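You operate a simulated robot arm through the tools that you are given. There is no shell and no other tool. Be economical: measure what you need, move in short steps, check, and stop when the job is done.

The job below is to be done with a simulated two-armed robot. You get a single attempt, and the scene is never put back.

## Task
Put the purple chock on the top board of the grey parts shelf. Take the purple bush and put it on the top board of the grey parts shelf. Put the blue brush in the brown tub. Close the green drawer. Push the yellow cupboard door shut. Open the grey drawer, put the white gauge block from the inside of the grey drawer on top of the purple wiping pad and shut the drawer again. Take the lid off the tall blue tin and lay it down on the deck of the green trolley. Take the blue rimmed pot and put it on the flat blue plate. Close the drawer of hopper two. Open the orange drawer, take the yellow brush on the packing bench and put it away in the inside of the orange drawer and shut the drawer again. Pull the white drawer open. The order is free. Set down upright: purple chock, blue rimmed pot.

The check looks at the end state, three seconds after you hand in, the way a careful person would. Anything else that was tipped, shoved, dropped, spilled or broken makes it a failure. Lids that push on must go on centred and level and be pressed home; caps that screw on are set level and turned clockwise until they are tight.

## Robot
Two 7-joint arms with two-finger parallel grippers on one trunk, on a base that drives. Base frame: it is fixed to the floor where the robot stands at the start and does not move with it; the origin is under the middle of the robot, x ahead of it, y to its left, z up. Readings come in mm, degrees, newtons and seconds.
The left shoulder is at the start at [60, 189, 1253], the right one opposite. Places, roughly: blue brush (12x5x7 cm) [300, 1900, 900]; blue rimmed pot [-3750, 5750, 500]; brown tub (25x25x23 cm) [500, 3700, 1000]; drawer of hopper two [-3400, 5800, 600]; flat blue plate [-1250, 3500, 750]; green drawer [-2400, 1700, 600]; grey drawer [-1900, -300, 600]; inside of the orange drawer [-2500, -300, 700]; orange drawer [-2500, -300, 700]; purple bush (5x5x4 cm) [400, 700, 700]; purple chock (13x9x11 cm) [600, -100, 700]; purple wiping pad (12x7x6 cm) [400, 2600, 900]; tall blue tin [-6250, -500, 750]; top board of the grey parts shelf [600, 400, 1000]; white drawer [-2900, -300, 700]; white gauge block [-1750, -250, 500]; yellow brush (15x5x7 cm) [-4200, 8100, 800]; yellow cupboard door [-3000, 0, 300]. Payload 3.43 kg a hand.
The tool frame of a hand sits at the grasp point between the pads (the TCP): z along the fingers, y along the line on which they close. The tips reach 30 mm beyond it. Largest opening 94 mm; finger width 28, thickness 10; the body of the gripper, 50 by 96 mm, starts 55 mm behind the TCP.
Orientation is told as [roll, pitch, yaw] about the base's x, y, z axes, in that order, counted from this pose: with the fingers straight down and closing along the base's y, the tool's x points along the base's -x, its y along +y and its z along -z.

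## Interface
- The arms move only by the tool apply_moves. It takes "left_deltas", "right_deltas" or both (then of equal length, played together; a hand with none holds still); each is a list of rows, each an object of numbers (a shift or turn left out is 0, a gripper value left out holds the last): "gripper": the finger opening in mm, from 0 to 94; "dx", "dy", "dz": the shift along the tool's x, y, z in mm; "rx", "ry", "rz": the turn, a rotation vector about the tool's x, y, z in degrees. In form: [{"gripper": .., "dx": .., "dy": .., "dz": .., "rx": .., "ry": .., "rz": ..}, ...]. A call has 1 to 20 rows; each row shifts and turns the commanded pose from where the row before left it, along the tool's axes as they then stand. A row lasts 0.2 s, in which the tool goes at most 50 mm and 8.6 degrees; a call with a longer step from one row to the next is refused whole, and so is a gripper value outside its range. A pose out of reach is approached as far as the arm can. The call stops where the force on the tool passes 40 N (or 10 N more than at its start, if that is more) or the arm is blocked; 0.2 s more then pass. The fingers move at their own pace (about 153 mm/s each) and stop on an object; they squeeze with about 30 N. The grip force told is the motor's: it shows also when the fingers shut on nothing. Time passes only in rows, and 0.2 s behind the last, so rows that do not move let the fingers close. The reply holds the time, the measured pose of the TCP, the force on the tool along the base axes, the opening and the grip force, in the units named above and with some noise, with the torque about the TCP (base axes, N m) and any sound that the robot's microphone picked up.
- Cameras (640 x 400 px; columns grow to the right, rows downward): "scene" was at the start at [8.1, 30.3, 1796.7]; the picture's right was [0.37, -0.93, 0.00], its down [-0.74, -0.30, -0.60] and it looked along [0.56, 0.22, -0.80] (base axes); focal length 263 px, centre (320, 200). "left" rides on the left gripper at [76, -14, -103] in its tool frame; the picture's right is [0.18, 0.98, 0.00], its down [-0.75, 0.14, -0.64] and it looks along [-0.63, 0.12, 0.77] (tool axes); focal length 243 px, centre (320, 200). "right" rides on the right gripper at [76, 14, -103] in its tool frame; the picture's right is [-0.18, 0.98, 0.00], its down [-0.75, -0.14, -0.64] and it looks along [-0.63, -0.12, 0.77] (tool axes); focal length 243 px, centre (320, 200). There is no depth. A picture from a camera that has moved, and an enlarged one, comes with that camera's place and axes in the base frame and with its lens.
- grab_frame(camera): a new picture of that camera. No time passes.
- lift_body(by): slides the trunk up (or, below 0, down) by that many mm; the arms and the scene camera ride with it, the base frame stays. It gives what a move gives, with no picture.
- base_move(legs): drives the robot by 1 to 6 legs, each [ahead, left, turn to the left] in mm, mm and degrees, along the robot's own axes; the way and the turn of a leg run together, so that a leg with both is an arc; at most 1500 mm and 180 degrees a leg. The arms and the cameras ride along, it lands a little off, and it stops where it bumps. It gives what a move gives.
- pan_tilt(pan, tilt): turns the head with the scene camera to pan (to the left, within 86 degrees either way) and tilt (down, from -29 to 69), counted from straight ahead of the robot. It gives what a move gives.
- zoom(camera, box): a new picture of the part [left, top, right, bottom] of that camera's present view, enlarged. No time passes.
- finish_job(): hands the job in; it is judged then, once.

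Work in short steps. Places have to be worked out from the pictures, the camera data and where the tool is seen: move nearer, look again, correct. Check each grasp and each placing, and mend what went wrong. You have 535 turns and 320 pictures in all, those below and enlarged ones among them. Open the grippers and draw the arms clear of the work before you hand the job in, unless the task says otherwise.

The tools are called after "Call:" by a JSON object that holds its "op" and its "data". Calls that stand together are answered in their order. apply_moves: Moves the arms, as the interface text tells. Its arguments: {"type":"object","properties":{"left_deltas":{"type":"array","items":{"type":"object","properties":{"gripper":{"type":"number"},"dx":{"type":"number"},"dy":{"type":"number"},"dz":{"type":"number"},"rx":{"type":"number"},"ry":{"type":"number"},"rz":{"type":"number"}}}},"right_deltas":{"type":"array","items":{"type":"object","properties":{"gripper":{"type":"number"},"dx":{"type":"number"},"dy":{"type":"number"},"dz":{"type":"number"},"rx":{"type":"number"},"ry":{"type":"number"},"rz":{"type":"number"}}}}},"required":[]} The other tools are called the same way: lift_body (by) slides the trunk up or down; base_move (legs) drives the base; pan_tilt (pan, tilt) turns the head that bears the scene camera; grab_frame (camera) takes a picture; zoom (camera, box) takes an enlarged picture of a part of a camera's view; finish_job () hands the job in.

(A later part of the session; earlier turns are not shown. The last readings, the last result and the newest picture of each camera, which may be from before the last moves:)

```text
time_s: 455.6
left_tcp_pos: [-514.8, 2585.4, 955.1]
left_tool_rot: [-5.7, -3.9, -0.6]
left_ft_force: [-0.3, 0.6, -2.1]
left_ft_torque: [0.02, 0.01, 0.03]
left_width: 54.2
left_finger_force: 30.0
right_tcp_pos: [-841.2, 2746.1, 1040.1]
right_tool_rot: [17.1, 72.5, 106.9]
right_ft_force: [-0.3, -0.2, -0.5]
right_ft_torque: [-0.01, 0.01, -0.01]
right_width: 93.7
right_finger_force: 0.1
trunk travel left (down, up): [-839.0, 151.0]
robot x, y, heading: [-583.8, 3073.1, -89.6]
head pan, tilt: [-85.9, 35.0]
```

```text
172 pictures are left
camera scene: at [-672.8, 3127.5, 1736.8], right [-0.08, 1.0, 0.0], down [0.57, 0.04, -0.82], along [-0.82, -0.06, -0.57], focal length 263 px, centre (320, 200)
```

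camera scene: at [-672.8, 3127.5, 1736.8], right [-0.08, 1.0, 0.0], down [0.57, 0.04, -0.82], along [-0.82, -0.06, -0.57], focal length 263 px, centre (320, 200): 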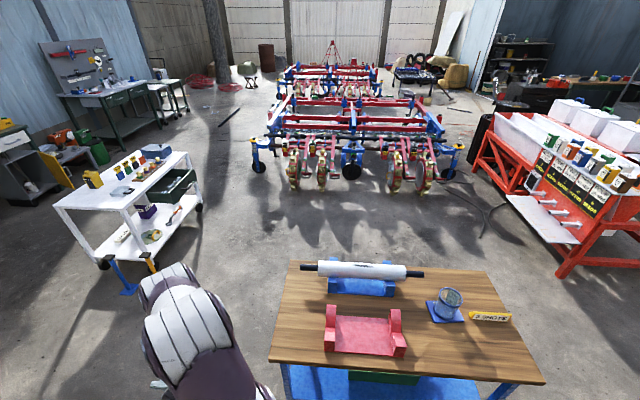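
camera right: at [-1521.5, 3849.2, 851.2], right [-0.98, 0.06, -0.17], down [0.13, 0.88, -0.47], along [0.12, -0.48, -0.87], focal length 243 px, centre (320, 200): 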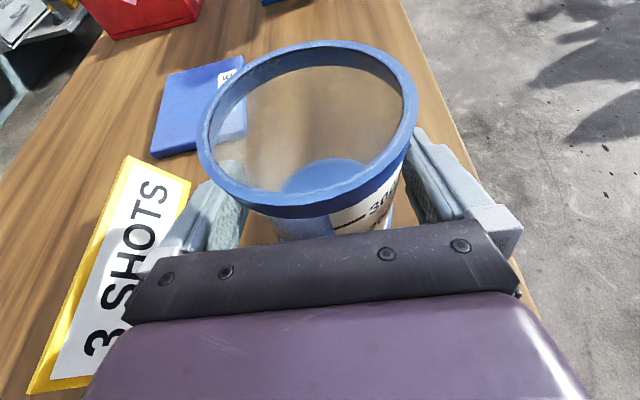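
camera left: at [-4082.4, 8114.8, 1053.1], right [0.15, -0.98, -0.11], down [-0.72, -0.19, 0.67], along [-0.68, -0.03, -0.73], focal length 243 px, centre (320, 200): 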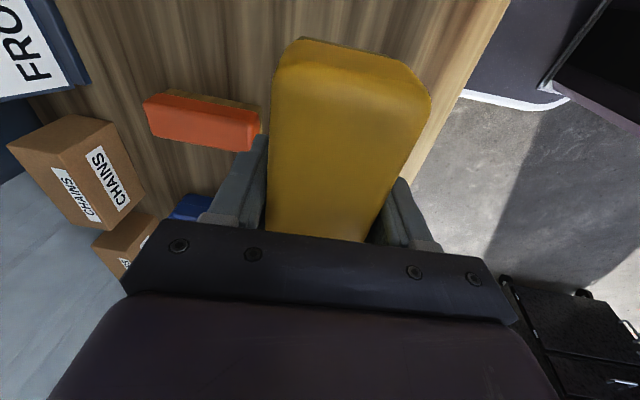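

The table, pot and parts are unmoved. Zoom on the white trolley's green drawer.

Call:
{"op": "zoom", "data": {"camera": "scene", "box": [40, 130, 220, 290]}}

```text
2.50 times, centred on (130, 210) of scene
camera zoom: at [-672.8, 3127.5, 1736.8], right [-0.08, 1.0, 0.0], down [0.57, 0.04, -0.82], along [-0.82, -0.06, -0.57], focal length 658 px, centre (795, 175)
```

zoom: 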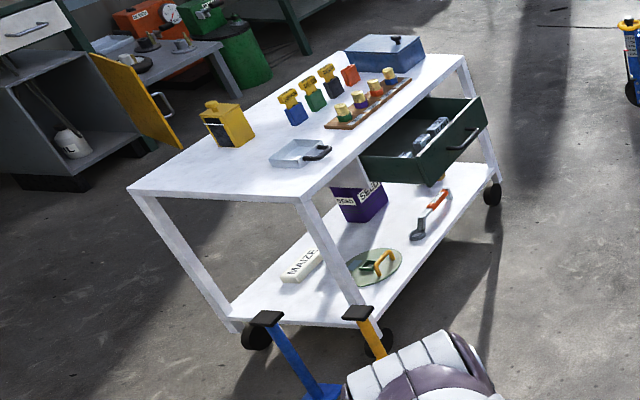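

The green drawer is open toward +y on the white trolley. I first unflip the right wrist to its normal, longer-reaching pose.

Call:
{"op": "apply_moves", "data": {"right_deltas": [{"ry": -8}, {"ry": -8}, {"ry": -8}, {"ry": -8}, {"ry": -8}, {"ry": -8}, {"rz": -8.5}, {"rz": -8.5}, {"rz": -8.5}, {"rz": -8.5}, {"rz": -8.5}, {"rz": -8.5}, {"rz": -8.5}, {"rz": -8.5}, {"rz": -8.5}, {"rz": -8.5}]}}

Call:
{"op": "apply_moves", "data": {"right_deltas": [{"rz": -8.5, "gripper": 0}, {"rz": -8.5}, {"rz": -8.5}, {"rz": -8.5}, {"rz": -8.5}, {"rz": -8.5}, {"rz": -8.5}, {"rz": -8.5}]}}

```text
time_s: 459.0
left_tcp_pos: [-515.4, 2584.0, 954.2]
left_tool_rot: [-5.7, -3.8, -0.7]
left_ft_force: [-0.7, 0.0, -1.0]
left_ft_torque: [-0.05, 0.02, -0.02]
left_width: 54.2
left_finger_force: 29.7
right_tcp_pos: [-841.2, 2747.0, 1039.0]
right_tool_rot: [25.5, -3.1, 176.2]
right_ft_force: [-0.6, -0.5, 0.7]
right_ft_torque: [0.03, 0.01, -0.02]
right_width: 93.9
right_finger_force: 0.3
trunk travel left (down, up): [-839.0, 151.0]
robot x, y, heading: [-583.5, 3069.5, -89.6]
head pan, tilt: [-85.9, 35.0]
```

```text
time_s: 460.8
left_tcp_pos: [-514.0, 2584.3, 954.8]
left_tool_rot: [-5.8, -3.8, -0.6]
left_ft_force: [0.0, 0.1, -1.0]
left_ft_torque: [0.0, 0.01, -0.02]
left_width: 53.7
left_finger_force: 29.8
right_tcp_pos: [-841.6, 2747.5, 1038.6]
right_tool_rot: [7.0, -24.6, -116.9]
right_ft_force: [0.2, 0.1, 0.3]
right_ft_torque: [0.0, 0.0, -0.03]
right_width: 0.0
right_finger_force: 30.2
trunk travel left (down, up): [-839.0, 151.0]
robot x, y, heading: [-585.5, 3073.9, -89.4]
head pan, tilt: [-85.9, 35.0]
```

Finish the turn, then extend the right hand forward and pitch to about −73°.

Call:
{"op": "apply_moves", "data": {"right_deltas": [{"rz": -6.7}, {"rz": -6.7}, {"rz": -6.7}, {"rz": -6.7}, {"dx": -36.5, "dz": 16}, {"dx": -36.5, "dz": 16}, {"dx": -36.5, "dz": 16}, {"dx": -36.5, "dz": 16}, {"dx": -36.5, "dz": 16}, {"dx": -36.5, "dz": 16}, {"ry": -8}, {"ry": -8}, {"ry": -8}, {"ry": -8}, {"ry": -8}, {"ry": -8}]}}

```text
time_s: 464.2
left_tcp_pos: [-513.6, 2585.5, 953.6]
left_tool_rot: [-5.8, -3.7, -0.5]
left_ft_force: [0.0, 0.9, -0.6]
left_ft_torque: [0.0, 0.04, 0.01]
left_width: 54.0
left_finger_force: 29.9
right_tcp_pos: [-852.9, 2463.1, 1038.5]
right_tool_rot: [-7.4, -45.5, -85.1]
right_ft_force: [0.6, 0.1, 1.0]
right_ft_torque: [-0.01, 0.0, -0.01]
right_width: 0.1
right_finger_force: 29.9
right hand out of reach, approached as far as the arm can: row 10, 11, 12, 14, 15, 16
trunk travel left (down, up): [-839.0, 151.0]
robot x, y, heading: [-587.5, 3071.5, -89.8]
head pan, tilt: [-85.9, 35.0]
```

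Right hand reaches forward 608 now. I drive: forward 580, then right 1480 to stand before the trolley's drawer.

Call:
{"op": "base_move", "data": {"legs": [[560, 0, 0], [0, -1100, 0]]}}

Call:
{"op": "pan_tilt", "data": {"pan": -20, "tilt": 45}}

Call:
{"op": "grab_frame", "data": {"camera": "scene"}}

```text
time_s: 472.6
left_tcp_pos: [-1619.9, 2014.8, 954.7]
left_tool_rot: [-5.7, -3.8, -0.8]
left_ft_force: [-0.9, 0.5, -0.7]
left_ft_torque: [0.0, 0.03, -0.02]
left_width: 54.0
left_finger_force: 29.8
right_tcp_pos: [-1960.3, 1893.5, 1039.3]
right_tool_rot: [-7.4, -45.4, -85.5]
right_ft_force: [-0.3, -0.6, 0.4]
right_ft_torque: [0.03, 0.01, 0.01]
right_width: 0.2
right_finger_force: 30.1
trunk travel left (down, up): [-839.0, 151.0]
robot x, y, heading: [-1687.0, 2499.9, -89.9]
head pan, tilt: [-85.9, 35.0]
```

```text
time_s: 474.0
left_tcp_pos: [-1620.6, 2014.7, 953.8]
left_tool_rot: [-5.7, -3.8, -0.7]
left_ft_force: [0.2, 0.5, -1.4]
left_ft_torque: [0.01, 0.0, -0.04]
left_width: 53.9
left_finger_force: 29.9
right_tcp_pos: [-1959.8, 1892.6, 1038.4]
right_tool_rot: [-7.3, -45.4, -85.4]
right_ft_force: [-0.1, 0.2, -0.6]
right_ft_torque: [0.02, -0.04, 0.0]
right_width: 0.2
right_finger_force: 30.1
trunk travel left (down, up): [-839.0, 151.0]
robot x, y, heading: [-1685.0, 2505.1, -90.0]
head pan, tilt: [-20.0, 45.0]
```

```text
170 pictures are left
camera scene: at [-1716.6, 2487.8, 1722.0], right [-0.94, 0.34, 0.0], down [0.24, 0.66, -0.71], along [-0.24, -0.66, -0.71], focal length 263 px, centre (320, 200)
```

scene: 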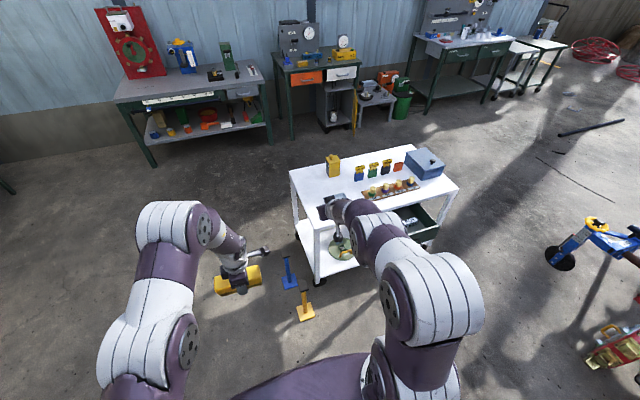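

Continue right 380, back 150, then lower to drawer height.

Call:
{"op": "base_move", "data": {"legs": [[-150, 0, 0], [0, -380, 0]]}}

Call:
{"op": "lift_body", "data": {"by": -325}}

Call:
{"op": "pan_tilt", "data": {"pan": -15, "tilt": 45}}

Call:
{"op": "grab_frame", "data": {"camera": "scene"}}

Call:
{"op": "grab_frame", "data": {"camera": "right"}}

```text
time_s: 477.4
left_tcp_pos: [-1989.0, 2167.0, 954.5]
left_tool_rot: [-5.7, -3.7, -0.7]
left_ft_force: [-0.7, -0.2, -0.4]
left_ft_torque: [0.01, 0.02, 0.02]
left_width: 53.8
left_finger_force: 30.1
right_tcp_pos: [-2328.5, 2044.9, 1038.0]
right_tool_rot: [-7.4, -45.5, -85.3]
right_ft_force: [-0.6, 0.5, -0.5]
right_ft_torque: [0.01, -0.01, -0.02]
right_width: 0.1
right_finger_force: 30.2
trunk travel left (down, up): [-839.0, 151.0]
robot x, y, heading: [-2058.6, 2656.6, -89.7]
head pan, tilt: [-20.0, 45.0]
```

```text
time_s: 480.6
left_tcp_pos: [-1990.3, 2166.0, 629.2]
left_tool_rot: [-5.7, -3.8, -0.7]
left_ft_force: [0.2, 0.8, -1.6]
left_ft_torque: [-0.01, -0.01, 0.02]
left_width: 53.8
left_finger_force: 29.9
right_tcp_pos: [-2328.5, 2044.8, 712.4]
right_tool_rot: [-7.3, -45.5, -85.3]
right_ft_force: [0.4, 0.6, -0.5]
right_ft_torque: [-0.04, 0.03, 0.01]
right_width: 0.1
right_finger_force: 30.1
trunk travel left (down, up): [-514.0, 476.0]
robot x, y, heading: [-2060.9, 2653.5, -89.8]
head pan, tilt: [-20.0, 45.0]
```

```text
time_s: 481.2
left_tcp_pos: [-1990.5, 2166.8, 629.2]
left_tool_rot: [-5.6, -3.8, -0.8]
left_ft_force: [0.2, -0.2, -2.1]
left_ft_torque: [0.01, 0.02, 0.02]
left_width: 54.0
left_finger_force: 30.1
right_tcp_pos: [-2329.2, 2043.5, 712.8]
right_tool_rot: [-7.4, -45.3, -85.2]
right_ft_force: [-0.4, -0.3, -0.5]
right_ft_torque: [0.0, 0.02, 0.01]
right_width: 0.0
right_finger_force: 30.1
trunk travel left (down, up): [-514.0, 476.0]
robot x, y, heading: [-2060.7, 2652.9, -89.7]
head pan, tilt: [-15.0, 45.0]
```

```text
169 pictures are left
camera scene: at [-2080.5, 2637.7, 1396.9], right [-0.97, 0.25, 0.0], down [0.18, 0.68, -0.71], along [-0.18, -0.68, -0.71], focal length 263 px, centre (320, 200)
```

scene: 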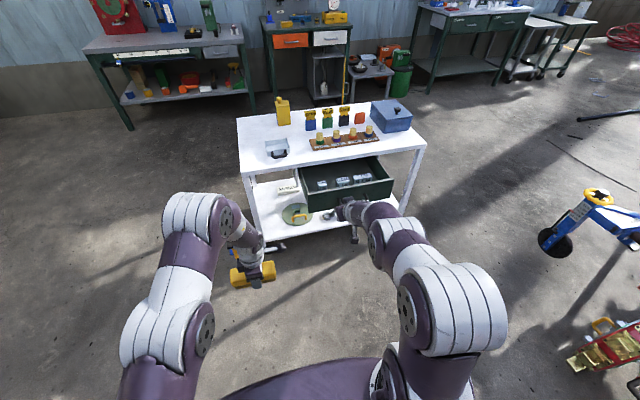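

```text
168 pictures are left
camera right: at [-2311.8, 2171.1, 728.5], right [0.99, -0.14, 0.04], down [-0.05, -0.07, 1.0], along [-0.14, -0.99, -0.07], focal length 243 px, centre (320, 200)
```

right: 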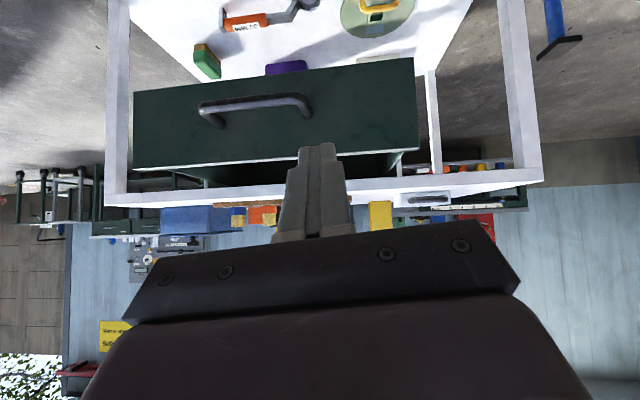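

Panel measured: centre x≈−2405, z 559–651, y≈1890; trolley edge ≈1760. Lower 62, shift right 76, and move to just before the panel.

Call:
{"op": "lift_body", "data": {"by": -62}}

Call:
{"op": "base_move", "data": {"legs": [[0, -76, 0], [105, 0, 0]]}}

Call:
{"op": "grab_frame", "data": {"camera": "right"}}

Call:
{"op": "zoom", "data": {"camera": "scene", "box": [220, 100, 440, 260]}}

```text
time_s: 482.3
left_tcp_pos: [-1989.7, 2168.0, 567.1]
left_tool_rot: [-5.7, -3.8, -0.7]
left_ft_force: [0.1, -0.2, -1.2]
left_ft_torque: [-0.01, 0.03, 0.02]
left_width: 54.1
left_finger_force: 30.4
right_tcp_pos: [-2329.4, 2044.3, 651.8]
right_tool_rot: [-7.4, -45.4, -85.3]
right_ft_force: [0.2, -0.2, -0.1]
right_ft_torque: [-0.03, -0.02, 0.01]
right_width: 0.1
right_finger_force: 29.3
trunk travel left (down, up): [-452.0, 538.0]
robot x, y, heading: [-2057.9, 2655.2, -89.6]
head pan, tilt: [-15.0, 45.0]
```

```text
time_s: 484.1
left_tcp_pos: [-2062.8, 2059.6, 567.9]
left_tool_rot: [-5.5, -3.8, -0.6]
left_ft_force: [1.0, 0.1, -0.9]
left_ft_torque: [0.05, 0.0, 0.05]
left_width: 53.9
left_finger_force: 29.4
right_tcp_pos: [-2402.6, 1937.8, 650.4]
right_tool_rot: [-7.3, -45.4, -85.3]
right_ft_force: [0.9, -0.5, -0.4]
right_ft_torque: [-0.01, -0.01, -0.02]
right_width: 0.0
right_finger_force: 30.2
trunk travel left (down, up): [-452.0, 538.0]
robot x, y, heading: [-2134.6, 2550.4, -89.8]
head pan, tilt: [-15.0, 45.0]
```

```text
167 pictures are left
camera right: at [-2385.8, 2064.7, 665.8], right [0.99, -0.14, 0.04], down [-0.05, -0.07, 1.0], along [-0.14, -0.99, -0.08], focal length 243 px, centre (320, 200)
```

right: 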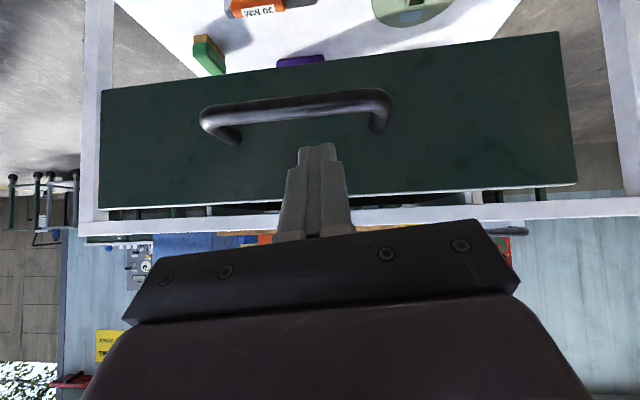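

```text
2.50 times, centred on (330, 180) of scene
camera zoom: at [-2154.4, 2530.4, 1334.9], right [-0.97, 0.25, 0.0], down [0.18, 0.68, -0.71], along [-0.18, -0.68, -0.71], focal length 658 px, centre (295, 250)
```

zoom: 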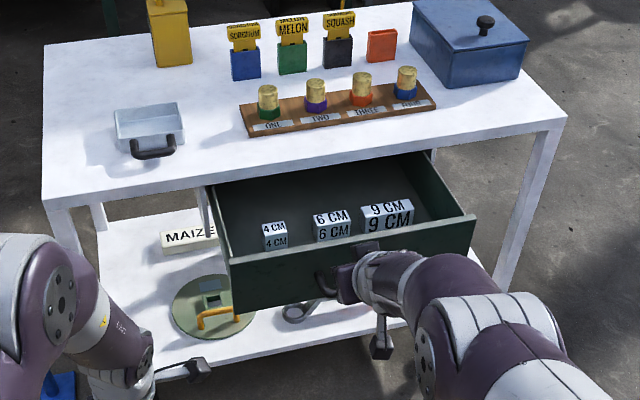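

Positioned just before the panel above the handle. Push slowly in 6 mm rows.

Call:
{"op": "apply_moves", "data": {"right_deltas": [{"dz": 4.27, "dx": -4.21}, {"dz": 4.27, "dx": -4.21}, {"dz": 4.27, "dx": -4.21}, {"dz": 4.27, "dx": -4.21}, {"dz": 4.27, "dx": -4.21}, {"dz": 4.27, "dx": -4.21}, {"dz": 4.27, "dx": -4.21}, {"dz": 4.27, "dx": -4.21}, {"dz": 4.27, "dx": -4.21}, {"dz": 4.27, "dx": -4.21}, {"dz": 4.27, "dx": -4.21}, {"dz": 4.27, "dx": -4.21}, {"dz": 4.27, "dx": -4.21}, {"dz": 4.27, "dx": -4.21}]}}

Call:
{"op": "zoom", "data": {"camera": "scene", "box": [220, 100, 440, 260]}}

```text
time_s: 487.1
left_tcp_pos: [-2063.7, 2061.6, 567.2]
left_tool_rot: [-5.7, -3.8, -0.7]
left_ft_force: [-0.4, 1.1, -2.1]
left_ft_torque: [-0.02, 0.06, -0.02]
left_width: 54.1
left_finger_force: 30.3
right_tcp_pos: [-2404.4, 1853.5, 651.8]
right_tool_rot: [-7.4, -45.4, -85.3]
right_ft_force: [0.0, 1.1, -0.2]
right_ft_torque: [-0.02, 0.03, 0.02]
right_width: 0.0
right_finger_force: 29.8
trunk travel left (down, up): [-452.0, 538.0]
robot x, y, heading: [-2134.0, 2548.8, -89.9]
head pan, tilt: [-15.0, 45.0]
```

```text
2.50 times, centred on (330, 180) of scene
camera zoom: at [-2154.4, 2532.0, 1334.9], right [-0.97, 0.25, 0.0], down [0.18, 0.68, -0.71], along [-0.18, -0.68, -0.71], focal length 658 px, centre (295, 250)
```

zoom: 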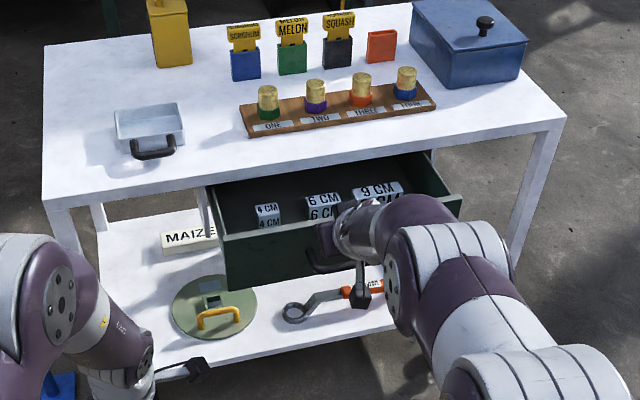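

Drawer glides. Continue until it stops.

Call:
{"op": "apply_moves", "data": {"right_deltas": [{"dz": 4.27, "dx": -4.21}, {"dz": 4.27, "dx": -4.21}, {"dz": 4.27, "dx": -4.21}, {"dz": 4.27, "dx": -4.21}, {"dz": 4.27, "dx": -4.21}, {"dz": 4.27, "dx": -4.21}, {"dz": 4.27, "dx": -4.21}, {"dz": 4.27, "dx": -4.21}, {"dz": 4.27, "dx": -4.21}, {"dz": 4.27, "dx": -4.21}, {"dz": 4.27, "dx": -4.21}, {"dz": 4.27, "dx": -4.21}, {"dz": 4.27, "dx": -4.21}, {"dz": 4.27, "dx": -4.21}]}}

Call:
{"op": "zoom", "data": {"camera": "scene", "box": [220, 100, 440, 260]}}

```text
time_s: 490.1
left_tcp_pos: [-2063.5, 2061.5, 567.6]
left_tool_rot: [-5.6, -3.8, -0.7]
left_ft_force: [0.2, -0.1, -1.8]
left_ft_torque: [0.01, -0.01, 0.01]
left_width: 54.1
left_finger_force: 30.3
right_tcp_pos: [-2404.9, 1769.4, 651.1]
right_tool_rot: [-7.4, -45.3, -85.2]
right_ft_force: [0.6, 1.0, 0.1]
right_ft_torque: [-0.03, -0.02, 0.01]
right_width: 0.3
right_finger_force: 30.1
trunk travel left (down, up): [-452.0, 538.0]
robot x, y, heading: [-2129.9, 2549.2, -89.6]
head pan, tilt: [-15.0, 45.0]
```

```text
2.50 times, centred on (330, 180) of scene
camera zoom: at [-2154.4, 2531.9, 1334.9], right [-0.97, 0.25, 0.0], down [0.18, 0.68, -0.71], along [-0.18, -0.68, -0.71], focal length 658 px, centre (295, 250)
```

zoom: 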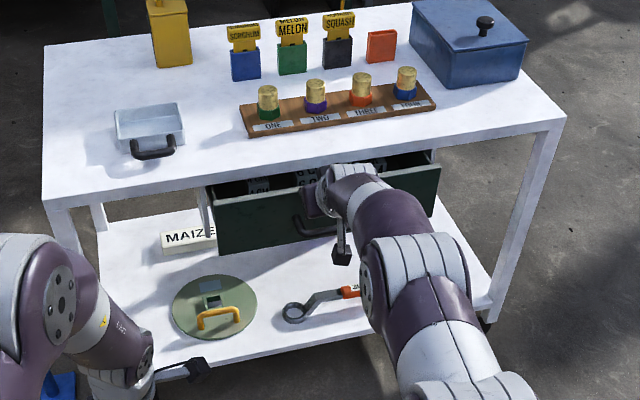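

Not closed yet; continue with arm 8 rows.

Call:
{"op": "apply_moves", "data": {"right_deltas": [{"dz": 4.27, "dx": -4.21}, {"dz": 4.27, "dx": -4.21}, {"dz": 4.27, "dx": -4.21}, {"dz": 4.27, "dx": -4.21}, {"dz": 4.27, "dx": -4.21}, {"dz": 4.27, "dx": -4.21}, {"dz": 4.27, "dx": -4.21}, {"dz": 4.27, "dx": -4.21}]}}

Call:
{"op": "zoom", "data": {"camera": "scene", "box": [220, 100, 440, 260]}}

```text
time_s: 491.9
left_tcp_pos: [-2064.5, 2060.4, 567.5]
left_tool_rot: [-5.7, -3.9, -0.7]
left_ft_force: [-0.4, 0.2, -2.0]
left_ft_torque: [0.0, 0.01, 0.04]
left_width: 53.9
left_finger_force: 30.3
right_tcp_pos: [-2405.1, 1756.2, 651.1]
right_tool_rot: [-7.4, -45.4, -85.4]
right_ft_force: [0.1, 0.7, -0.4]
right_ft_torque: [0.0, -0.03, 0.04]
right_width: 0.1
right_finger_force: 29.9
right hand out of reach, approached as far as the arm can: row 3, 4, 5, 6, 7, 8
trunk travel left (down, up): [-452.0, 538.0]
robot x, y, heading: [-2131.3, 2546.3, -90.0]
head pan, tilt: [-15.0, 45.0]
```

```text
2.50 times, centred on (330, 180) of scene
camera zoom: at [-2154.3, 2531.9, 1334.9], right [-0.97, 0.25, 0.0], down [0.18, 0.68, -0.71], along [-0.18, -0.68, -0.71], focal length 658 px, centre (295, 250)
```

zoom: 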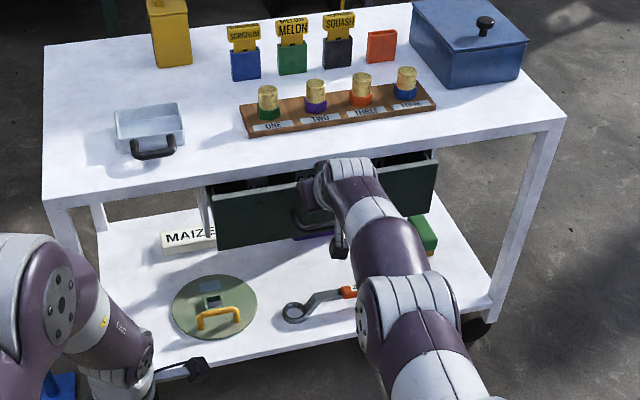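

Arm at its limit: retract 120, drive forward 105, then push again.

Call:
{"op": "apply_moves", "data": {"right_deltas": [{"dz": -28.5, "dx": 28}, {"dz": -28.5, "dx": 28}, {"dz": -28.5, "dx": 28}]}}

Call:
{"op": "base_move", "data": {"legs": [[105, 0, 0]]}}

Call:
{"op": "apply_moves", "data": {"right_deltas": [{"dz": 4.27, "dx": -4.21}, {"dz": 4.27, "dx": -4.21}, {"dz": 4.27, "dx": -4.21}, {"dz": 4.27, "dx": -4.21}, {"dz": 4.27, "dx": -4.21}, {"dz": 4.27, "dx": -4.21}, {"dz": 4.27, "dx": -4.21}, {"dz": 4.27, "dx": -4.21}, {"dz": 4.27, "dx": -4.21}, {"dz": 4.27, "dx": -4.21}, {"dz": 4.27, "dx": -4.21}, {"dz": 4.27, "dx": -4.21}, {"dz": 4.27, "dx": -4.21}, {"dz": 4.27, "dx": -4.21}, {"dz": 4.27, "dx": -4.21}, {"dz": 4.27, "dx": -4.21}]}}

Call:
{"op": "zoom", "data": {"camera": "scene", "box": [220, 100, 440, 260]}}

```text
time_s: 492.7
left_tcp_pos: [-2063.0, 2060.6, 567.7]
left_tool_rot: [-5.7, -3.8, -0.8]
left_ft_force: [0.9, 0.5, -0.8]
left_ft_torque: [-0.01, 0.04, 0.04]
left_width: 54.0
left_finger_force: 30.4
right_tcp_pos: [-2404.3, 1876.6, 651.0]
right_tool_rot: [-7.4, -45.6, -85.4]
right_ft_force: [0.2, 0.5, 0.0]
right_ft_torque: [-0.05, -0.01, -0.03]
right_width: 0.0
right_finger_force: 29.9
trunk travel left (down, up): [-452.0, 538.0]
robot x, y, heading: [-2138.7, 2548.5, -89.7]
head pan, tilt: [-15.0, 45.0]
```

```text
time_s: 493.8
left_tcp_pos: [-2063.8, 1955.0, 566.3]
left_tool_rot: [-5.6, -3.8, -0.8]
left_ft_force: [0.4, -0.4, -2.1]
left_ft_torque: [0.02, 0.0, -0.01]
left_width: 53.9
left_finger_force: 30.1
right_tcp_pos: [-2405.3, 1770.4, 648.7]
right_tool_rot: [-7.3, -45.3, -85.4]
right_ft_force: [0.1, -0.2, -0.5]
right_ft_torque: [0.02, 0.0, 0.03]
right_width: 0.0
right_finger_force: 30.0
trunk travel left (down, up): [-452.0, 538.0]
robot x, y, heading: [-2129.9, 2444.0, -89.7]
head pan, tilt: [-15.0, 45.0]
```

```text
time_s: 496.1
left_tcp_pos: [-2064.5, 1958.2, 568.8]
left_tool_rot: [-6.0, -3.7, -0.8]
left_ft_force: [0.6, 0.9, -1.5]
left_ft_torque: [0.0, 0.01, 0.04]
left_width: 54.1
left_finger_force: 29.6
right_tcp_pos: [-2405.4, 1719.5, 646.5]
right_tool_rot: [-7.2, -44.5, -85.6]
right_ft_force: [0.6, 23.6, 7.4]
right_ft_torque: [0.07, -0.02, 0.05]
right_width: 0.2
right_finger_force: 29.7
trunk travel left (down, up): [-452.0, 538.0]
robot x, y, heading: [-2135.2, 2445.7, -90.0]
head pan, tilt: [-15.0, 45.0]
stopped in row 11 (right hand): the force on the tool passed its limit (the readings are from after the stop); the commanded pose is now the measured one
```

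```text
2.50 times, centred on (330, 180) of scene
camera zoom: at [-2153.1, 2431.7, 1335.2], right [-0.97, 0.26, 0.0], down [0.18, 0.68, -0.71], along [-0.18, -0.69, -0.71], focal length 658 px, centre (295, 250)
```

zoom: 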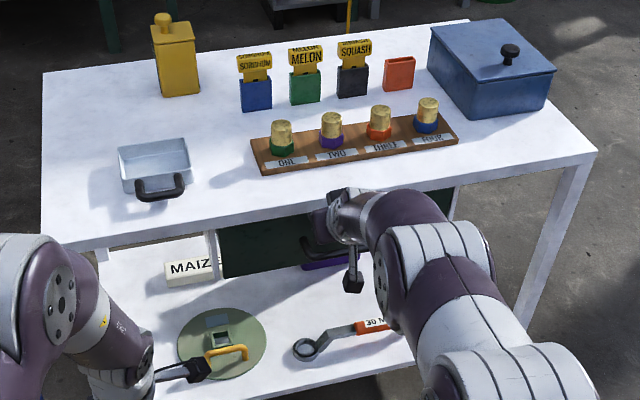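

Force stop — drawer appears home. I back off and verify.

Call:
{"op": "base_move", "data": {"legs": [[-350, 0, 0]]}}

Call:
{"op": "zoom", "data": {"camera": "scene", "box": [220, 60, 440, 220]}}

Call:
{"op": "grab_frame", "data": {"camera": "right"}}

```text
time_s: 498.3
left_tcp_pos: [-2063.3, 2300.3, 567.7]
left_tool_rot: [-5.8, -3.9, -0.4]
left_ft_force: [0.8, 0.4, -1.8]
left_ft_torque: [-0.01, 0.02, 0.01]
left_width: 54.2
left_finger_force: 30.7
right_tcp_pos: [-2404.6, 2057.6, 645.8]
right_tool_rot: [-7.0, -44.5, -85.2]
right_ft_force: [0.3, 0.2, 0.5]
right_ft_torque: [-0.01, 0.02, 0.02]
right_width: 0.0
right_finger_force: 30.6
trunk travel left (down, up): [-452.0, 538.0]
robot x, y, heading: [-2137.9, 2785.8, -89.4]
head pan, tilt: [-15.0, 45.0]
```

```text
2.50 times, centred on (330, 140) of scene
camera zoom: at [-2155.5, 2771.1, 1335.0], right [-0.97, 0.25, 0.0], down [0.18, 0.68, -0.71], along [-0.18, -0.68, -0.71], focal length 658 px, centre (295, 350)
```

zoom: 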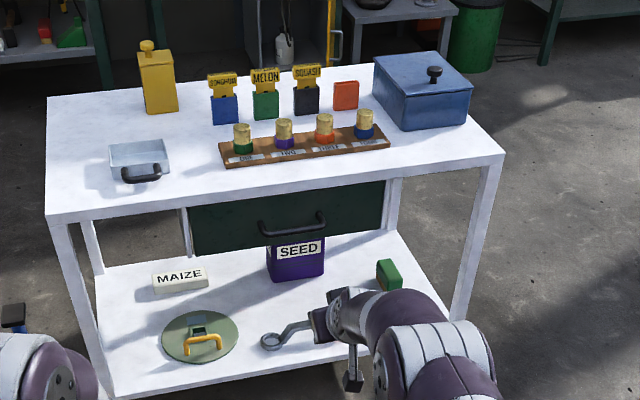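

```text
160 pictures are left
camera right: at [-2387.1, 2184.6, 663.0], right [0.99, -0.13, 0.04], down [-0.05, -0.08, 1.0], along [-0.13, -0.99, -0.09], focal length 243 px, centre (320, 200)
```

right: 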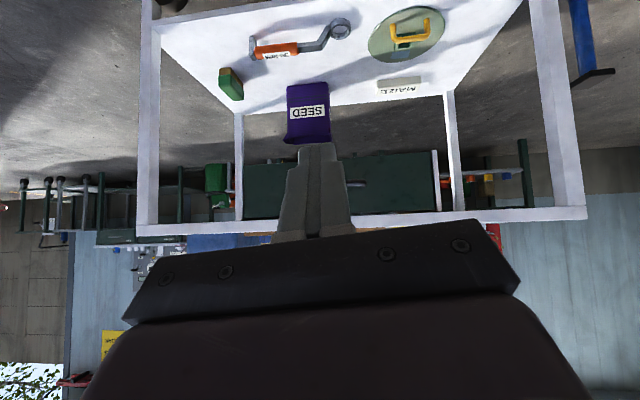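

Green drawer closed. I go around the trolley's east side to the south cabinets.

Call:
{"op": "lift_body", "data": {"by": 330}}

Call:
{"op": "base_move", "data": {"legs": [[300, 0, -0.6], [0, 900, 0], [1500, 0, 0]]}}

Call:
{"op": "pan_tilt", "data": {"pan": -35, "tilt": 35}}

Call:
{"op": "grab_frame", "data": {"camera": "scene"}}

```text
time_s: 501.5
left_tcp_pos: [-2064.1, 2300.1, 898.4]
left_tool_rot: [-5.7, -3.8, -0.3]
left_ft_force: [0.9, 0.1, -1.5]
left_ft_torque: [0.01, 0.05, -0.01]
left_width: 54.2
left_finger_force: 29.7
right_tcp_pos: [-2403.3, 2056.8, 974.9]
right_tool_rot: [-7.1, -44.6, -85.2]
right_ft_force: [0.2, 0.4, 0.5]
right_ft_torque: [0.02, 0.0, -0.04]
right_width: 0.1
right_finger_force: 30.1
trunk travel left (down, up): [-782.0, 208.0]
robot x, y, heading: [-2134.9, 2782.6, -89.7]
head pan, tilt: [-15.0, 45.0]
```

```text
time_s: 514.9
left_tcp_pos: [-1216.3, 477.0, 896.9]
left_tool_rot: [-5.7, -3.8, -2.0]
left_ft_force: [0.3, -0.2, -1.7]
left_ft_torque: [-0.02, 0.01, 0.01]
left_width: 53.9
left_finger_force: 30.2
right_tcp_pos: [-1561.9, 244.6, 974.5]
right_tool_rot: [-7.1, -44.6, -86.8]
right_ft_force: [0.1, -0.3, 0.6]
right_ft_torque: [0.02, 0.0, -0.01]
right_width: 0.2
right_finger_force: 30.3
trunk travel left (down, up): [-782.0, 208.0]
robot x, y, heading: [-1273.5, 962.1, -91.0]
head pan, tilt: [-15.0, 45.0]
```

```text
time_s: 515.8
left_tcp_pos: [-1217.2, 475.9, 897.6]
left_tool_rot: [-5.7, -3.8, -2.1]
left_ft_force: [-0.2, 0.0, -0.3]
left_ft_torque: [0.02, -0.02, 0.03]
left_width: 54.1
left_finger_force: 29.9
right_tcp_pos: [-1563.5, 244.4, 975.4]
right_tool_rot: [-7.1, -44.6, -86.7]
right_ft_force: [-0.9, -0.3, 0.5]
right_ft_torque: [0.03, 0.01, 0.0]
right_width: 0.0
right_finger_force: 30.0
trunk travel left (down, up): [-782.0, 208.0]
robot x, y, heading: [-1276.2, 965.4, -90.9]
head pan, tilt: [-35.0, 35.0]
```

```text
159 pictures are left
camera scene: at [-1324.9, 956.4, 1679.7], right [-0.81, 0.59, 0.0], down [0.34, 0.46, -0.82], along [-0.48, -0.66, -0.57], focal length 263 px, centre (320, 200)
```

scene: 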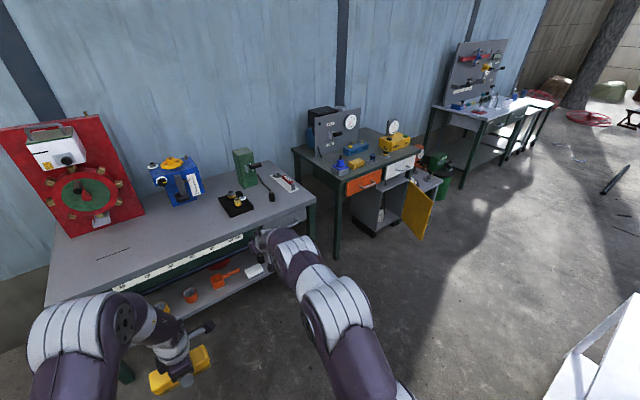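

Bench 2 with orange and white drawers is ahead right. I move to y≈850 and strafe right to x≈−2400.

Call:
{"op": "base_move", "data": {"legs": [[110, 0, 0.9], [0, -1130, 0]]}}

Call:
{"op": "pan_tilt", "data": {"pan": -5, "tilt": 40}}

Call:
{"op": "grab_frame", "data": {"camera": "scene"}}

```text
time_s: 522.3
left_tcp_pos: [-2332.3, 371.2, 897.5]
left_tool_rot: [-5.8, -3.8, -1.0]
left_ft_force: [1.0, -0.5, -1.2]
left_ft_torque: [-0.03, 0.03, -0.03]
left_width: 54.0
left_finger_force: 29.7
right_tcp_pos: [-2675.5, 132.2, 974.9]
right_tool_rot: [-7.3, -44.7, -85.8]
right_ft_force: [-0.6, 0.8, -0.4]
right_ft_torque: [0.01, 0.04, 0.0]
right_width: 0.0
right_finger_force: 30.1
trunk travel left (down, up): [-782.0, 208.0]
robot x, y, heading: [-2397.4, 854.6, -90.0]
head pan, tilt: [-35.0, 35.0]
```

```text
time_s: 523.2
left_tcp_pos: [-2330.8, 371.0, 897.3]
left_tool_rot: [-5.8, -3.7, -1.0]
left_ft_force: [0.2, 0.4, -0.9]
left_ft_torque: [0.0, 0.01, -0.01]
left_width: 53.8
left_finger_force: 29.8
right_tcp_pos: [-2674.6, 130.9, 976.1]
right_tool_rot: [-7.1, -44.5, -85.8]
right_ft_force: [-0.2, 0.4, 0.0]
right_ft_torque: [0.01, -0.01, 0.01]
right_width: 0.1
right_finger_force: 29.8
trunk travel left (down, up): [-782.0, 208.0]
robot x, y, heading: [-2398.8, 859.6, -90.3]
head pan, tilt: [-5.0, 40.0]
```

```text
158 pictures are left
camera scene: at [-2405.9, 835.9, 1672.2], right [-1.0, 0.09, 0.0], down [0.06, 0.64, -0.77], along [-0.07, -0.76, -0.64], focal length 263 px, centre (320, 200)
```

scene: 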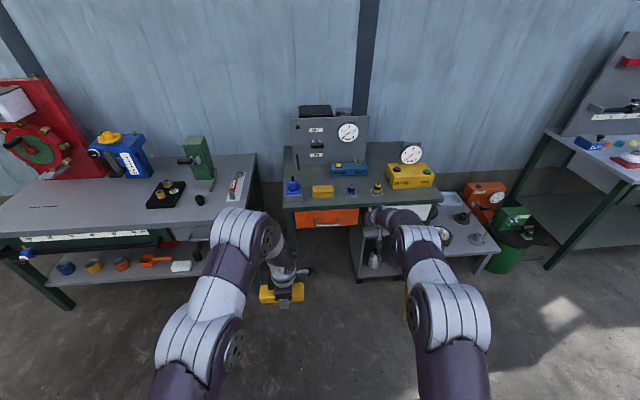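

Zoom on the orange and white drawers and the cupboard.

Call:
{"op": "zoom", "data": {"camera": "scene", "box": [270, 180, 450, 310]}}

Call:
{"op": "grab_frame", "data": {"camera": "right"}}

```text
3.08 times, centred on (360, 245) of scene
camera zoom: at [-2405.9, 835.9, 1672.2], right [-1.0, 0.09, 0.0], down [0.06, 0.64, -0.77], along [-0.07, -0.76, -0.64], focal length 809 px, centre (197, 62)
```

zoom: 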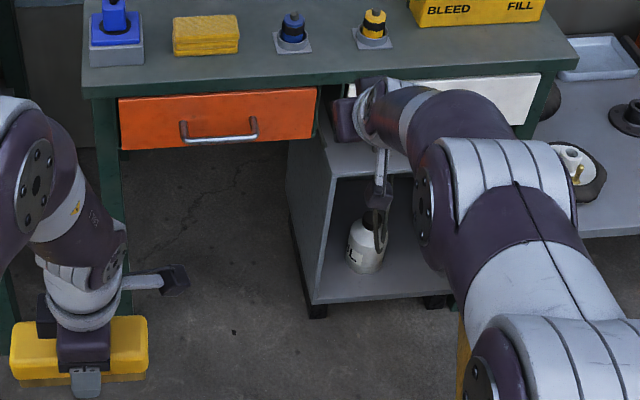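

```text
156 pictures are left
camera right: at [-2656.9, 258.5, 992.6], right [0.99, -0.14, 0.04], down [-0.05, -0.08, 1.0], along [-0.14, -0.99, -0.09], focal length 243 px, centre (320, 200)
```

right: 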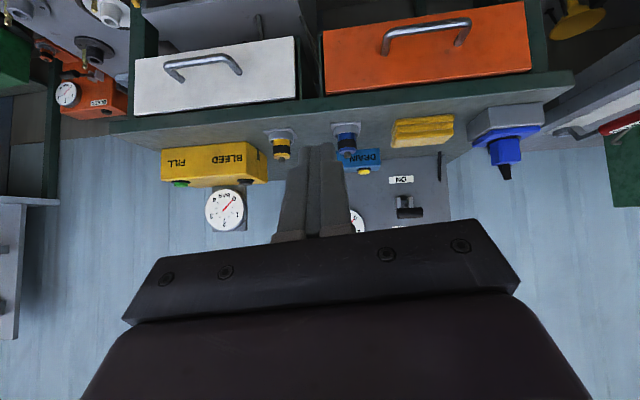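

Handle of the orange drawer ≈[−2529,−143,676], bar along x. I turn the right wrist 85° so the gripper closes vertically.

Call:
{"op": "base_move", "data": {"legs": [[-150, 0, 0]]}}

Call:
{"op": "apply_moves", "data": {"right_deltas": [{"rz": 8.5, "gripper": 50}, {"rz": 8.5}, {"rz": 8.5}, {"rz": 8.5}, {"rz": 8.5}, {"rz": 8.5}, {"rz": 8.5}, {"rz": 8.5}, {"rz": 8.5}, {"rz": 8.5}]}}

Call:
{"op": "grab_frame", "data": {"camera": "right"}}

```text
time_s: 524.5
left_tcp_pos: [-2331.5, 480.0, 899.0]
left_tool_rot: [-5.6, -3.9, -0.9]
left_ft_force: [-0.4, 1.0, -0.6]
left_ft_torque: [-0.01, 0.0, 0.0]
left_width: 53.9
left_finger_force: 30.8
right_tcp_pos: [-2675.4, 241.6, 977.0]
right_tool_rot: [-7.1, -44.7, -85.7]
right_ft_force: [0.0, 0.3, 0.1]
right_ft_torque: [-0.02, -0.01, 0.0]
right_width: 0.0
right_finger_force: 30.2
trunk travel left (down, up): [-782.0, 208.0]
robot x, y, heading: [-2399.3, 958.7, -90.0]
head pan, tilt: [-5.0, 40.0]
stopped in leg 1: the robot was blocked; the commanded pose is now the measured one
```

```text
time_s: 526.7
left_tcp_pos: [-2330.7, 476.8, 896.3]
left_tool_rot: [-5.5, -3.8, -1.0]
left_ft_force: [0.4, -0.7, -0.6]
left_ft_torque: [0.0, 0.01, 0.01]
left_width: 53.7
left_finger_force: 29.7
right_tcp_pos: [-2672.5, 235.8, 973.2]
right_tool_rot: [44.2, -8.4, -177.2]
right_ft_force: [0.3, -0.1, 0.5]
right_ft_torque: [0.04, -0.02, -0.01]
right_width: 50.1
right_finger_force: 0.0
trunk travel left (down, up): [-782.0, 208.0]
robot x, y, heading: [-2400.0, 963.1, -89.8]
head pan, tilt: [-5.0, 40.0]
```

```text
155 pictures are left
camera right: at [-2589.3, 302.8, 1044.3], right [-0.05, -0.71, 0.7], down [-0.72, 0.51, 0.47], along [-0.69, -0.48, -0.53], focal length 243 px, centre (320, 200)
```

right: 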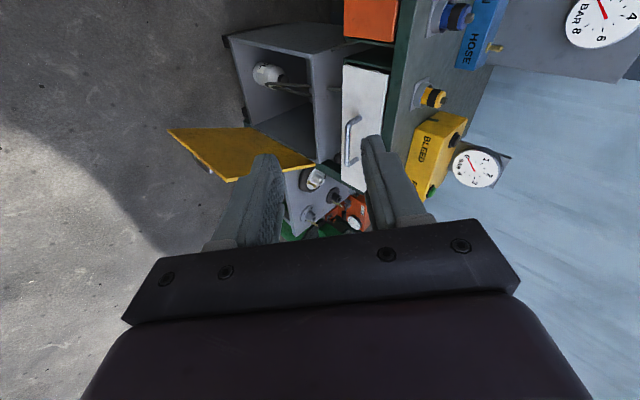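

The wrist turn worked (I touched the trolley behind slightly; I'll check it). Move forward 80, level the lateral tilt and pitch the hand more horizontal.

Call:
{"op": "base_move", "data": {"legs": [[80, 0, 0]]}}

Call:
{"op": "apply_moves", "data": {"right_deltas": [{"ry": 6, "rz": 5.9}, {"rx": -8}, {"rx": -8}, {"rx": -8}]}}

Call:
{"op": "grab_frame", "data": {"camera": "right"}}

Call:
{"op": "pan_tilt", "data": {"pan": -10, "tilt": 42}}

Call:
{"op": "grab_frame", "data": {"camera": "scene"}}

```text
time_s: 527.8
left_tcp_pos: [-2331.9, 396.0, 897.4]
left_tool_rot: [-5.6, -3.8, -0.9]
left_ft_force: [0.1, -0.5, -1.5]
left_ft_torque: [0.04, -0.01, 0.02]
left_width: 54.0
left_finger_force: 30.0
right_tcp_pos: [-2675.5, 155.8, 972.7]
right_tool_rot: [44.1, -8.5, -177.2]
right_ft_force: [0.6, -0.6, -0.2]
right_ft_torque: [-0.03, -0.02, 0.01]
right_width: 49.9
right_finger_force: 0.1
trunk travel left (down, up): [-782.0, 208.0]
robot x, y, heading: [-2394.8, 882.8, -90.2]
head pan, tilt: [-5.0, 40.0]
```

```text
time_s: 528.8
left_tcp_pos: [-2332.2, 395.5, 897.2]
left_tool_rot: [-5.6, -3.8, -1.0]
left_ft_force: [0.3, -0.2, -2.0]
left_ft_torque: [0.01, 0.03, -0.01]
left_width: 54.2
left_finger_force: 30.7
right_tcp_pos: [-2667.7, 157.1, 971.1]
right_tool_rot: [62.9, 1.0, -175.6]
right_ft_force: [-0.4, 0.0, -0.2]
right_ft_torque: [0.0, 0.01, 0.0]
right_width: 50.2
right_finger_force: 0.0
right hand out of reach, approached as far as the arm can: row 4
trunk travel left (down, up): [-782.0, 208.0]
robot x, y, heading: [-2397.2, 880.1, -90.3]
head pan, tilt: [-5.0, 40.0]
```

```text
154 pictures are left
camera right: at [-2600.0, 248.0, 1031.6], right [-0.16, -0.46, 0.87], down [-0.8, 0.58, 0.15], along [-0.57, -0.67, -0.46], focal length 243 px, centre (320, 200)
```

right: 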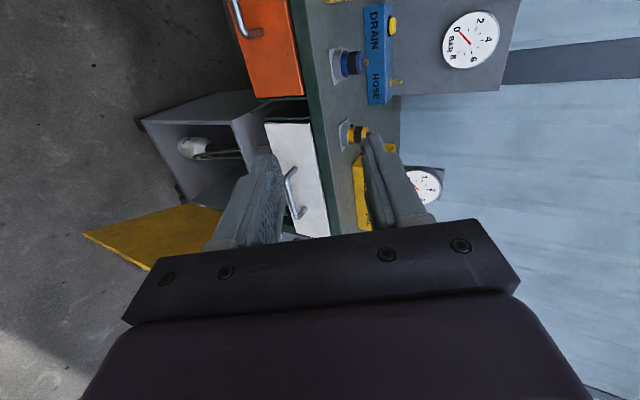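

```text
time_s: 529.4
left_tcp_pos: [-2331.3, 395.7, 896.3]
left_tool_rot: [-5.5, -3.8, -1.0]
left_ft_force: [-0.8, 0.1, -1.8]
left_ft_torque: [0.03, 0.0, 0.01]
left_width: 54.0
left_finger_force: 30.6
right_tcp_pos: [-2669.1, 156.9, 970.8]
right_tool_rot: [62.9, 0.9, -175.7]
right_ft_force: [0.9, -0.2, 0.3]
right_ft_torque: [0.0, 0.02, 0.0]
right_width: 50.0
right_finger_force: 0.1
trunk travel left (down, up): [-782.0, 208.0]
robot x, y, heading: [-2395.2, 882.9, -90.0]
head pan, tilt: [-10.0, 42.0]
```

```text
153 pictures are left
camera scene: at [-2412.9, 862.1, 1669.3], right [-0.98, 0.18, 0.0], down [0.12, 0.66, -0.74], along [-0.13, -0.73, -0.67], focal length 263 px, centre (320, 200)
```

scene: 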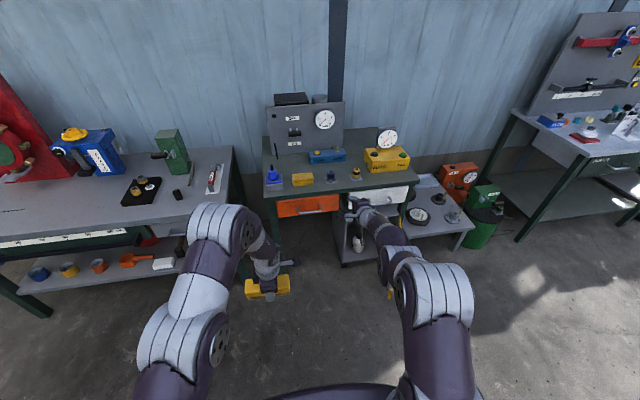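

I align x with the orange handle and lower to its height, staying back.

Call:
{"op": "base_move", "data": {"legs": [[0, 140, 0]]}}

Call:
{"op": "lift_body", "data": {"by": -255}}

Call:
{"op": "grab_frame", "data": {"camera": "right"}}

Call:
{"op": "grab_frame", "data": {"camera": "scene"}}

```text
time_s: 530.8
left_tcp_pos: [-2191.3, 394.1, 896.9]
left_tool_rot: [-5.5, -3.9, -1.0]
left_ft_force: [0.2, 0.2, -1.2]
left_ft_torque: [0.01, 0.01, -0.03]
left_width: 54.1
left_finger_force: 30.0
right_tcp_pos: [-2526.9, 155.3, 970.1]
right_tool_rot: [62.9, 1.0, -175.5]
right_ft_force: [-0.8, -1.2, -0.3]
right_ft_torque: [-0.01, 0.0, 0.04]
right_width: 49.9
right_finger_force: 0.1
trunk travel left (down, up): [-782.0, 208.0]
robot x, y, heading: [-2254.8, 878.5, -90.0]
head pan, tilt: [-10.0, 42.0]
```

```text
time_s: 533.4
left_tcp_pos: [-2191.6, 395.3, 643.0]
left_tool_rot: [-5.7, -3.7, -1.1]
left_ft_force: [-0.5, 0.0, -1.4]
left_ft_torque: [0.0, 0.02, 0.01]
left_width: 53.9
left_finger_force: 30.0
right_tcp_pos: [-2527.4, 156.0, 717.7]
right_tool_rot: [62.9, 0.9, -175.5]
right_ft_force: [-0.4, 0.2, -0.3]
right_ft_torque: [0.02, -0.03, -0.01]
right_width: 50.1
right_finger_force: 0.1
trunk travel left (down, up): [-527.0, 463.0]
robot x, y, heading: [-2254.8, 880.2, -90.1]
head pan, tilt: [-10.0, 42.0]
```

```text
152 pictures are left
camera right: at [-2458.8, 247.3, 776.7], right [-0.16, -0.46, 0.87], down [-0.8, 0.58, 0.15], along [-0.57, -0.68, -0.46], focal length 243 px, centre (320, 200)
```

right: 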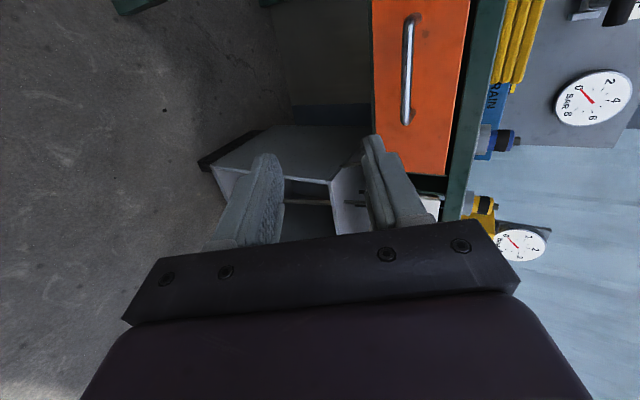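

```text
151 pictures are left
camera scene: at [-2272.4, 862.2, 1414.3], right [-0.98, 0.17, 0.0], down [0.12, 0.66, -0.74], along [-0.13, -0.73, -0.67], focal length 263 px, centre (320, 200)
```

scene: 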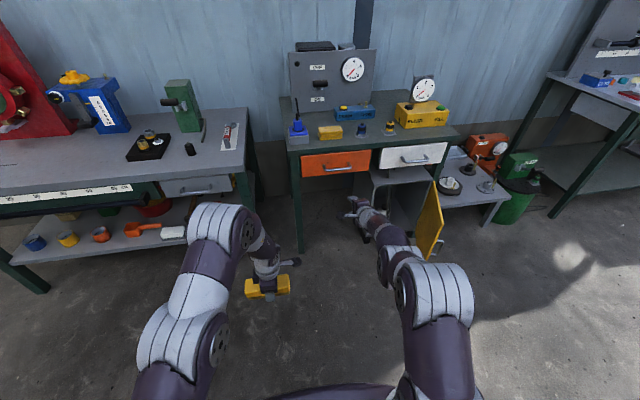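

Refined handle position ≈[−2525,−121,704]. Drive forward 190 mm, look again.

Call:
{"op": "base_move", "data": {"legs": [[190, 0, 0]]}}

Call:
{"op": "grab_frame", "data": {"camera": "right"}}

Call:
{"op": "zoom", "data": {"camera": "scene", "box": [270, 110, 430, 220]}}

```text
time_s: 534.9
left_tcp_pos: [-2189.0, 203.7, 641.1]
left_tool_rot: [-5.5, -3.8, -0.8]
left_ft_force: [0.6, 0.2, -1.9]
left_ft_torque: [0.04, 0.0, -0.01]
left_width: 53.6
left_finger_force: 30.0
right_tcp_pos: [-2524.1, -37.3, 715.3]
right_tool_rot: [62.7, 0.9, -175.4]
right_ft_force: [0.5, 0.2, -0.4]
right_ft_torque: [-0.05, -0.02, -0.01]
right_width: 50.1
right_finger_force: 0.1
trunk travel left (down, up): [-527.0, 463.0]
robot x, y, heading: [-2257.3, 687.0, -89.7]
head pan, tilt: [-10.0, 42.0]
```

```text
150 pictures are left
camera right: at [-2456.1, 53.7, 775.8], right [-0.16, -0.46, 0.87], down [-0.81, 0.57, 0.16], along [-0.57, -0.68, -0.47], focal length 243 px, centre (320, 200)
```

right: 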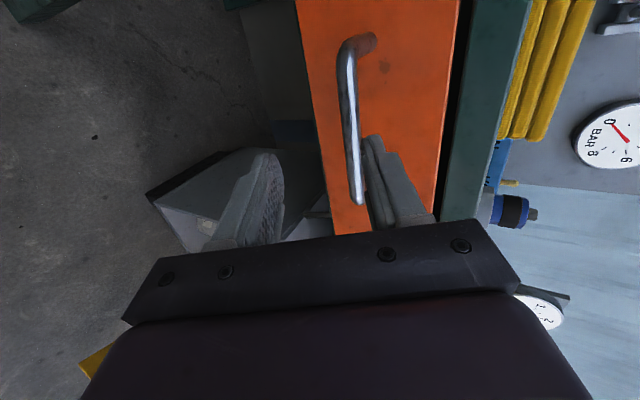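

```text
3.64 times, centred on (350, 165) of scene
camera zoom: at [-2272.1, 668.6, 1414.2], right [-0.99, 0.17, 0.0], down [0.11, 0.66, -0.74], along [-0.13, -0.73, -0.67], focal length 956 px, centre (211, 327)
```

zoom: 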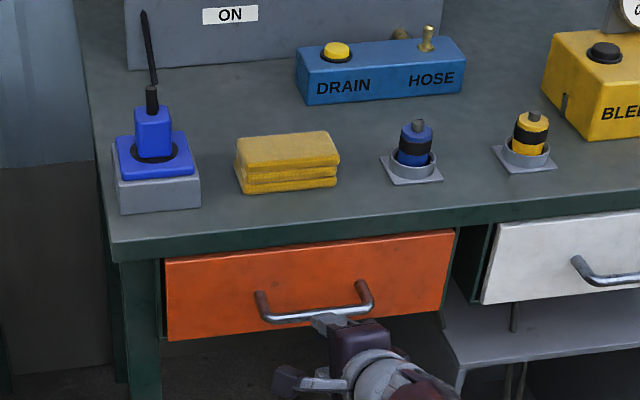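

The bar enters between the fingers. Advance the final 71 mm with the arm.

Call:
{"op": "apply_moves", "data": {"right_deltas": [{"dz": 16.8, "dy": 6.1}, {"dz": 16.8, "dy": 6.1}, {"dz": 16.8, "dy": 6.1}, {"dz": 16.8, "dy": 6.1}]}}

Call:
{"op": "grab_frame", "data": {"camera": "right"}}

```text
time_s: 535.9
left_tcp_pos: [-2189.0, 203.4, 641.7]
left_tool_rot: [-5.5, -3.9, -0.8]
left_ft_force: [0.1, 0.3, -0.6]
left_ft_torque: [0.03, 0.01, 0.02]
left_width: 54.3
left_finger_force: 30.1
right_tcp_pos: [-2517.1, -107.5, 709.0]
right_tool_rot: [62.8, 1.0, -175.4]
right_ft_force: [0.8, 0.8, -0.5]
right_ft_torque: [0.02, -0.02, 0.03]
right_width: 49.8
right_finger_force: 0.1
trunk travel left (down, up): [-527.0, 463.0]
robot x, y, heading: [-2256.9, 691.5, -89.9]
head pan, tilt: [-10.0, 42.0]
```

```text
148 pictures are left
camera right: at [-2448.8, -16.4, 768.1], right [-0.16, -0.46, 0.87], down [-0.81, 0.57, 0.15], along [-0.57, -0.68, -0.47], focal length 243 px, centre (320, 200)
```

right: 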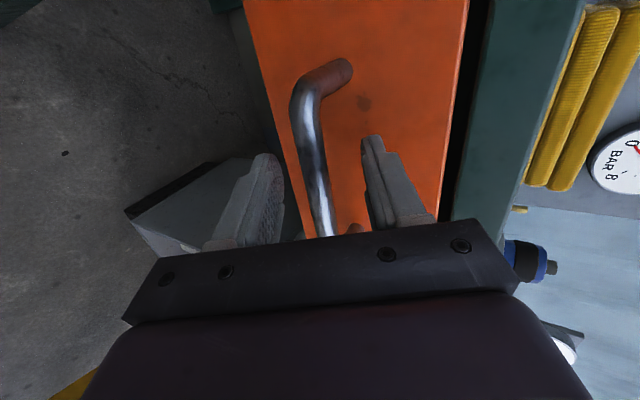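

The bar is between the fingers. Close.

Call:
{"op": "apply_moves", "data": {"right_deltas": [{"gripper": 0}, {}, {}, {}]}}

```text
time_s: 536.9
left_tcp_pos: [-2188.4, 204.5, 641.1]
left_tool_rot: [-5.4, -3.8, -0.8]
left_ft_force: [0.9, 0.9, -1.0]
left_ft_torque: [-0.04, 0.03, 0.0]
left_width: 54.1
left_finger_force: 30.2
right_tcp_pos: [-2516.7, -105.8, 706.4]
right_tool_rot: [62.7, 0.9, -175.2]
right_ft_force: [2.9, 17.1, -11.2]
right_ft_torque: [0.05, -0.07, -0.56]
right_width: 17.1
right_finger_force: 45.2
trunk travel left (down, up): [-527.0, 463.0]
robot x, y, heading: [-2255.3, 689.8, -90.0]
head pan, tilt: [-10.0, 42.0]
```

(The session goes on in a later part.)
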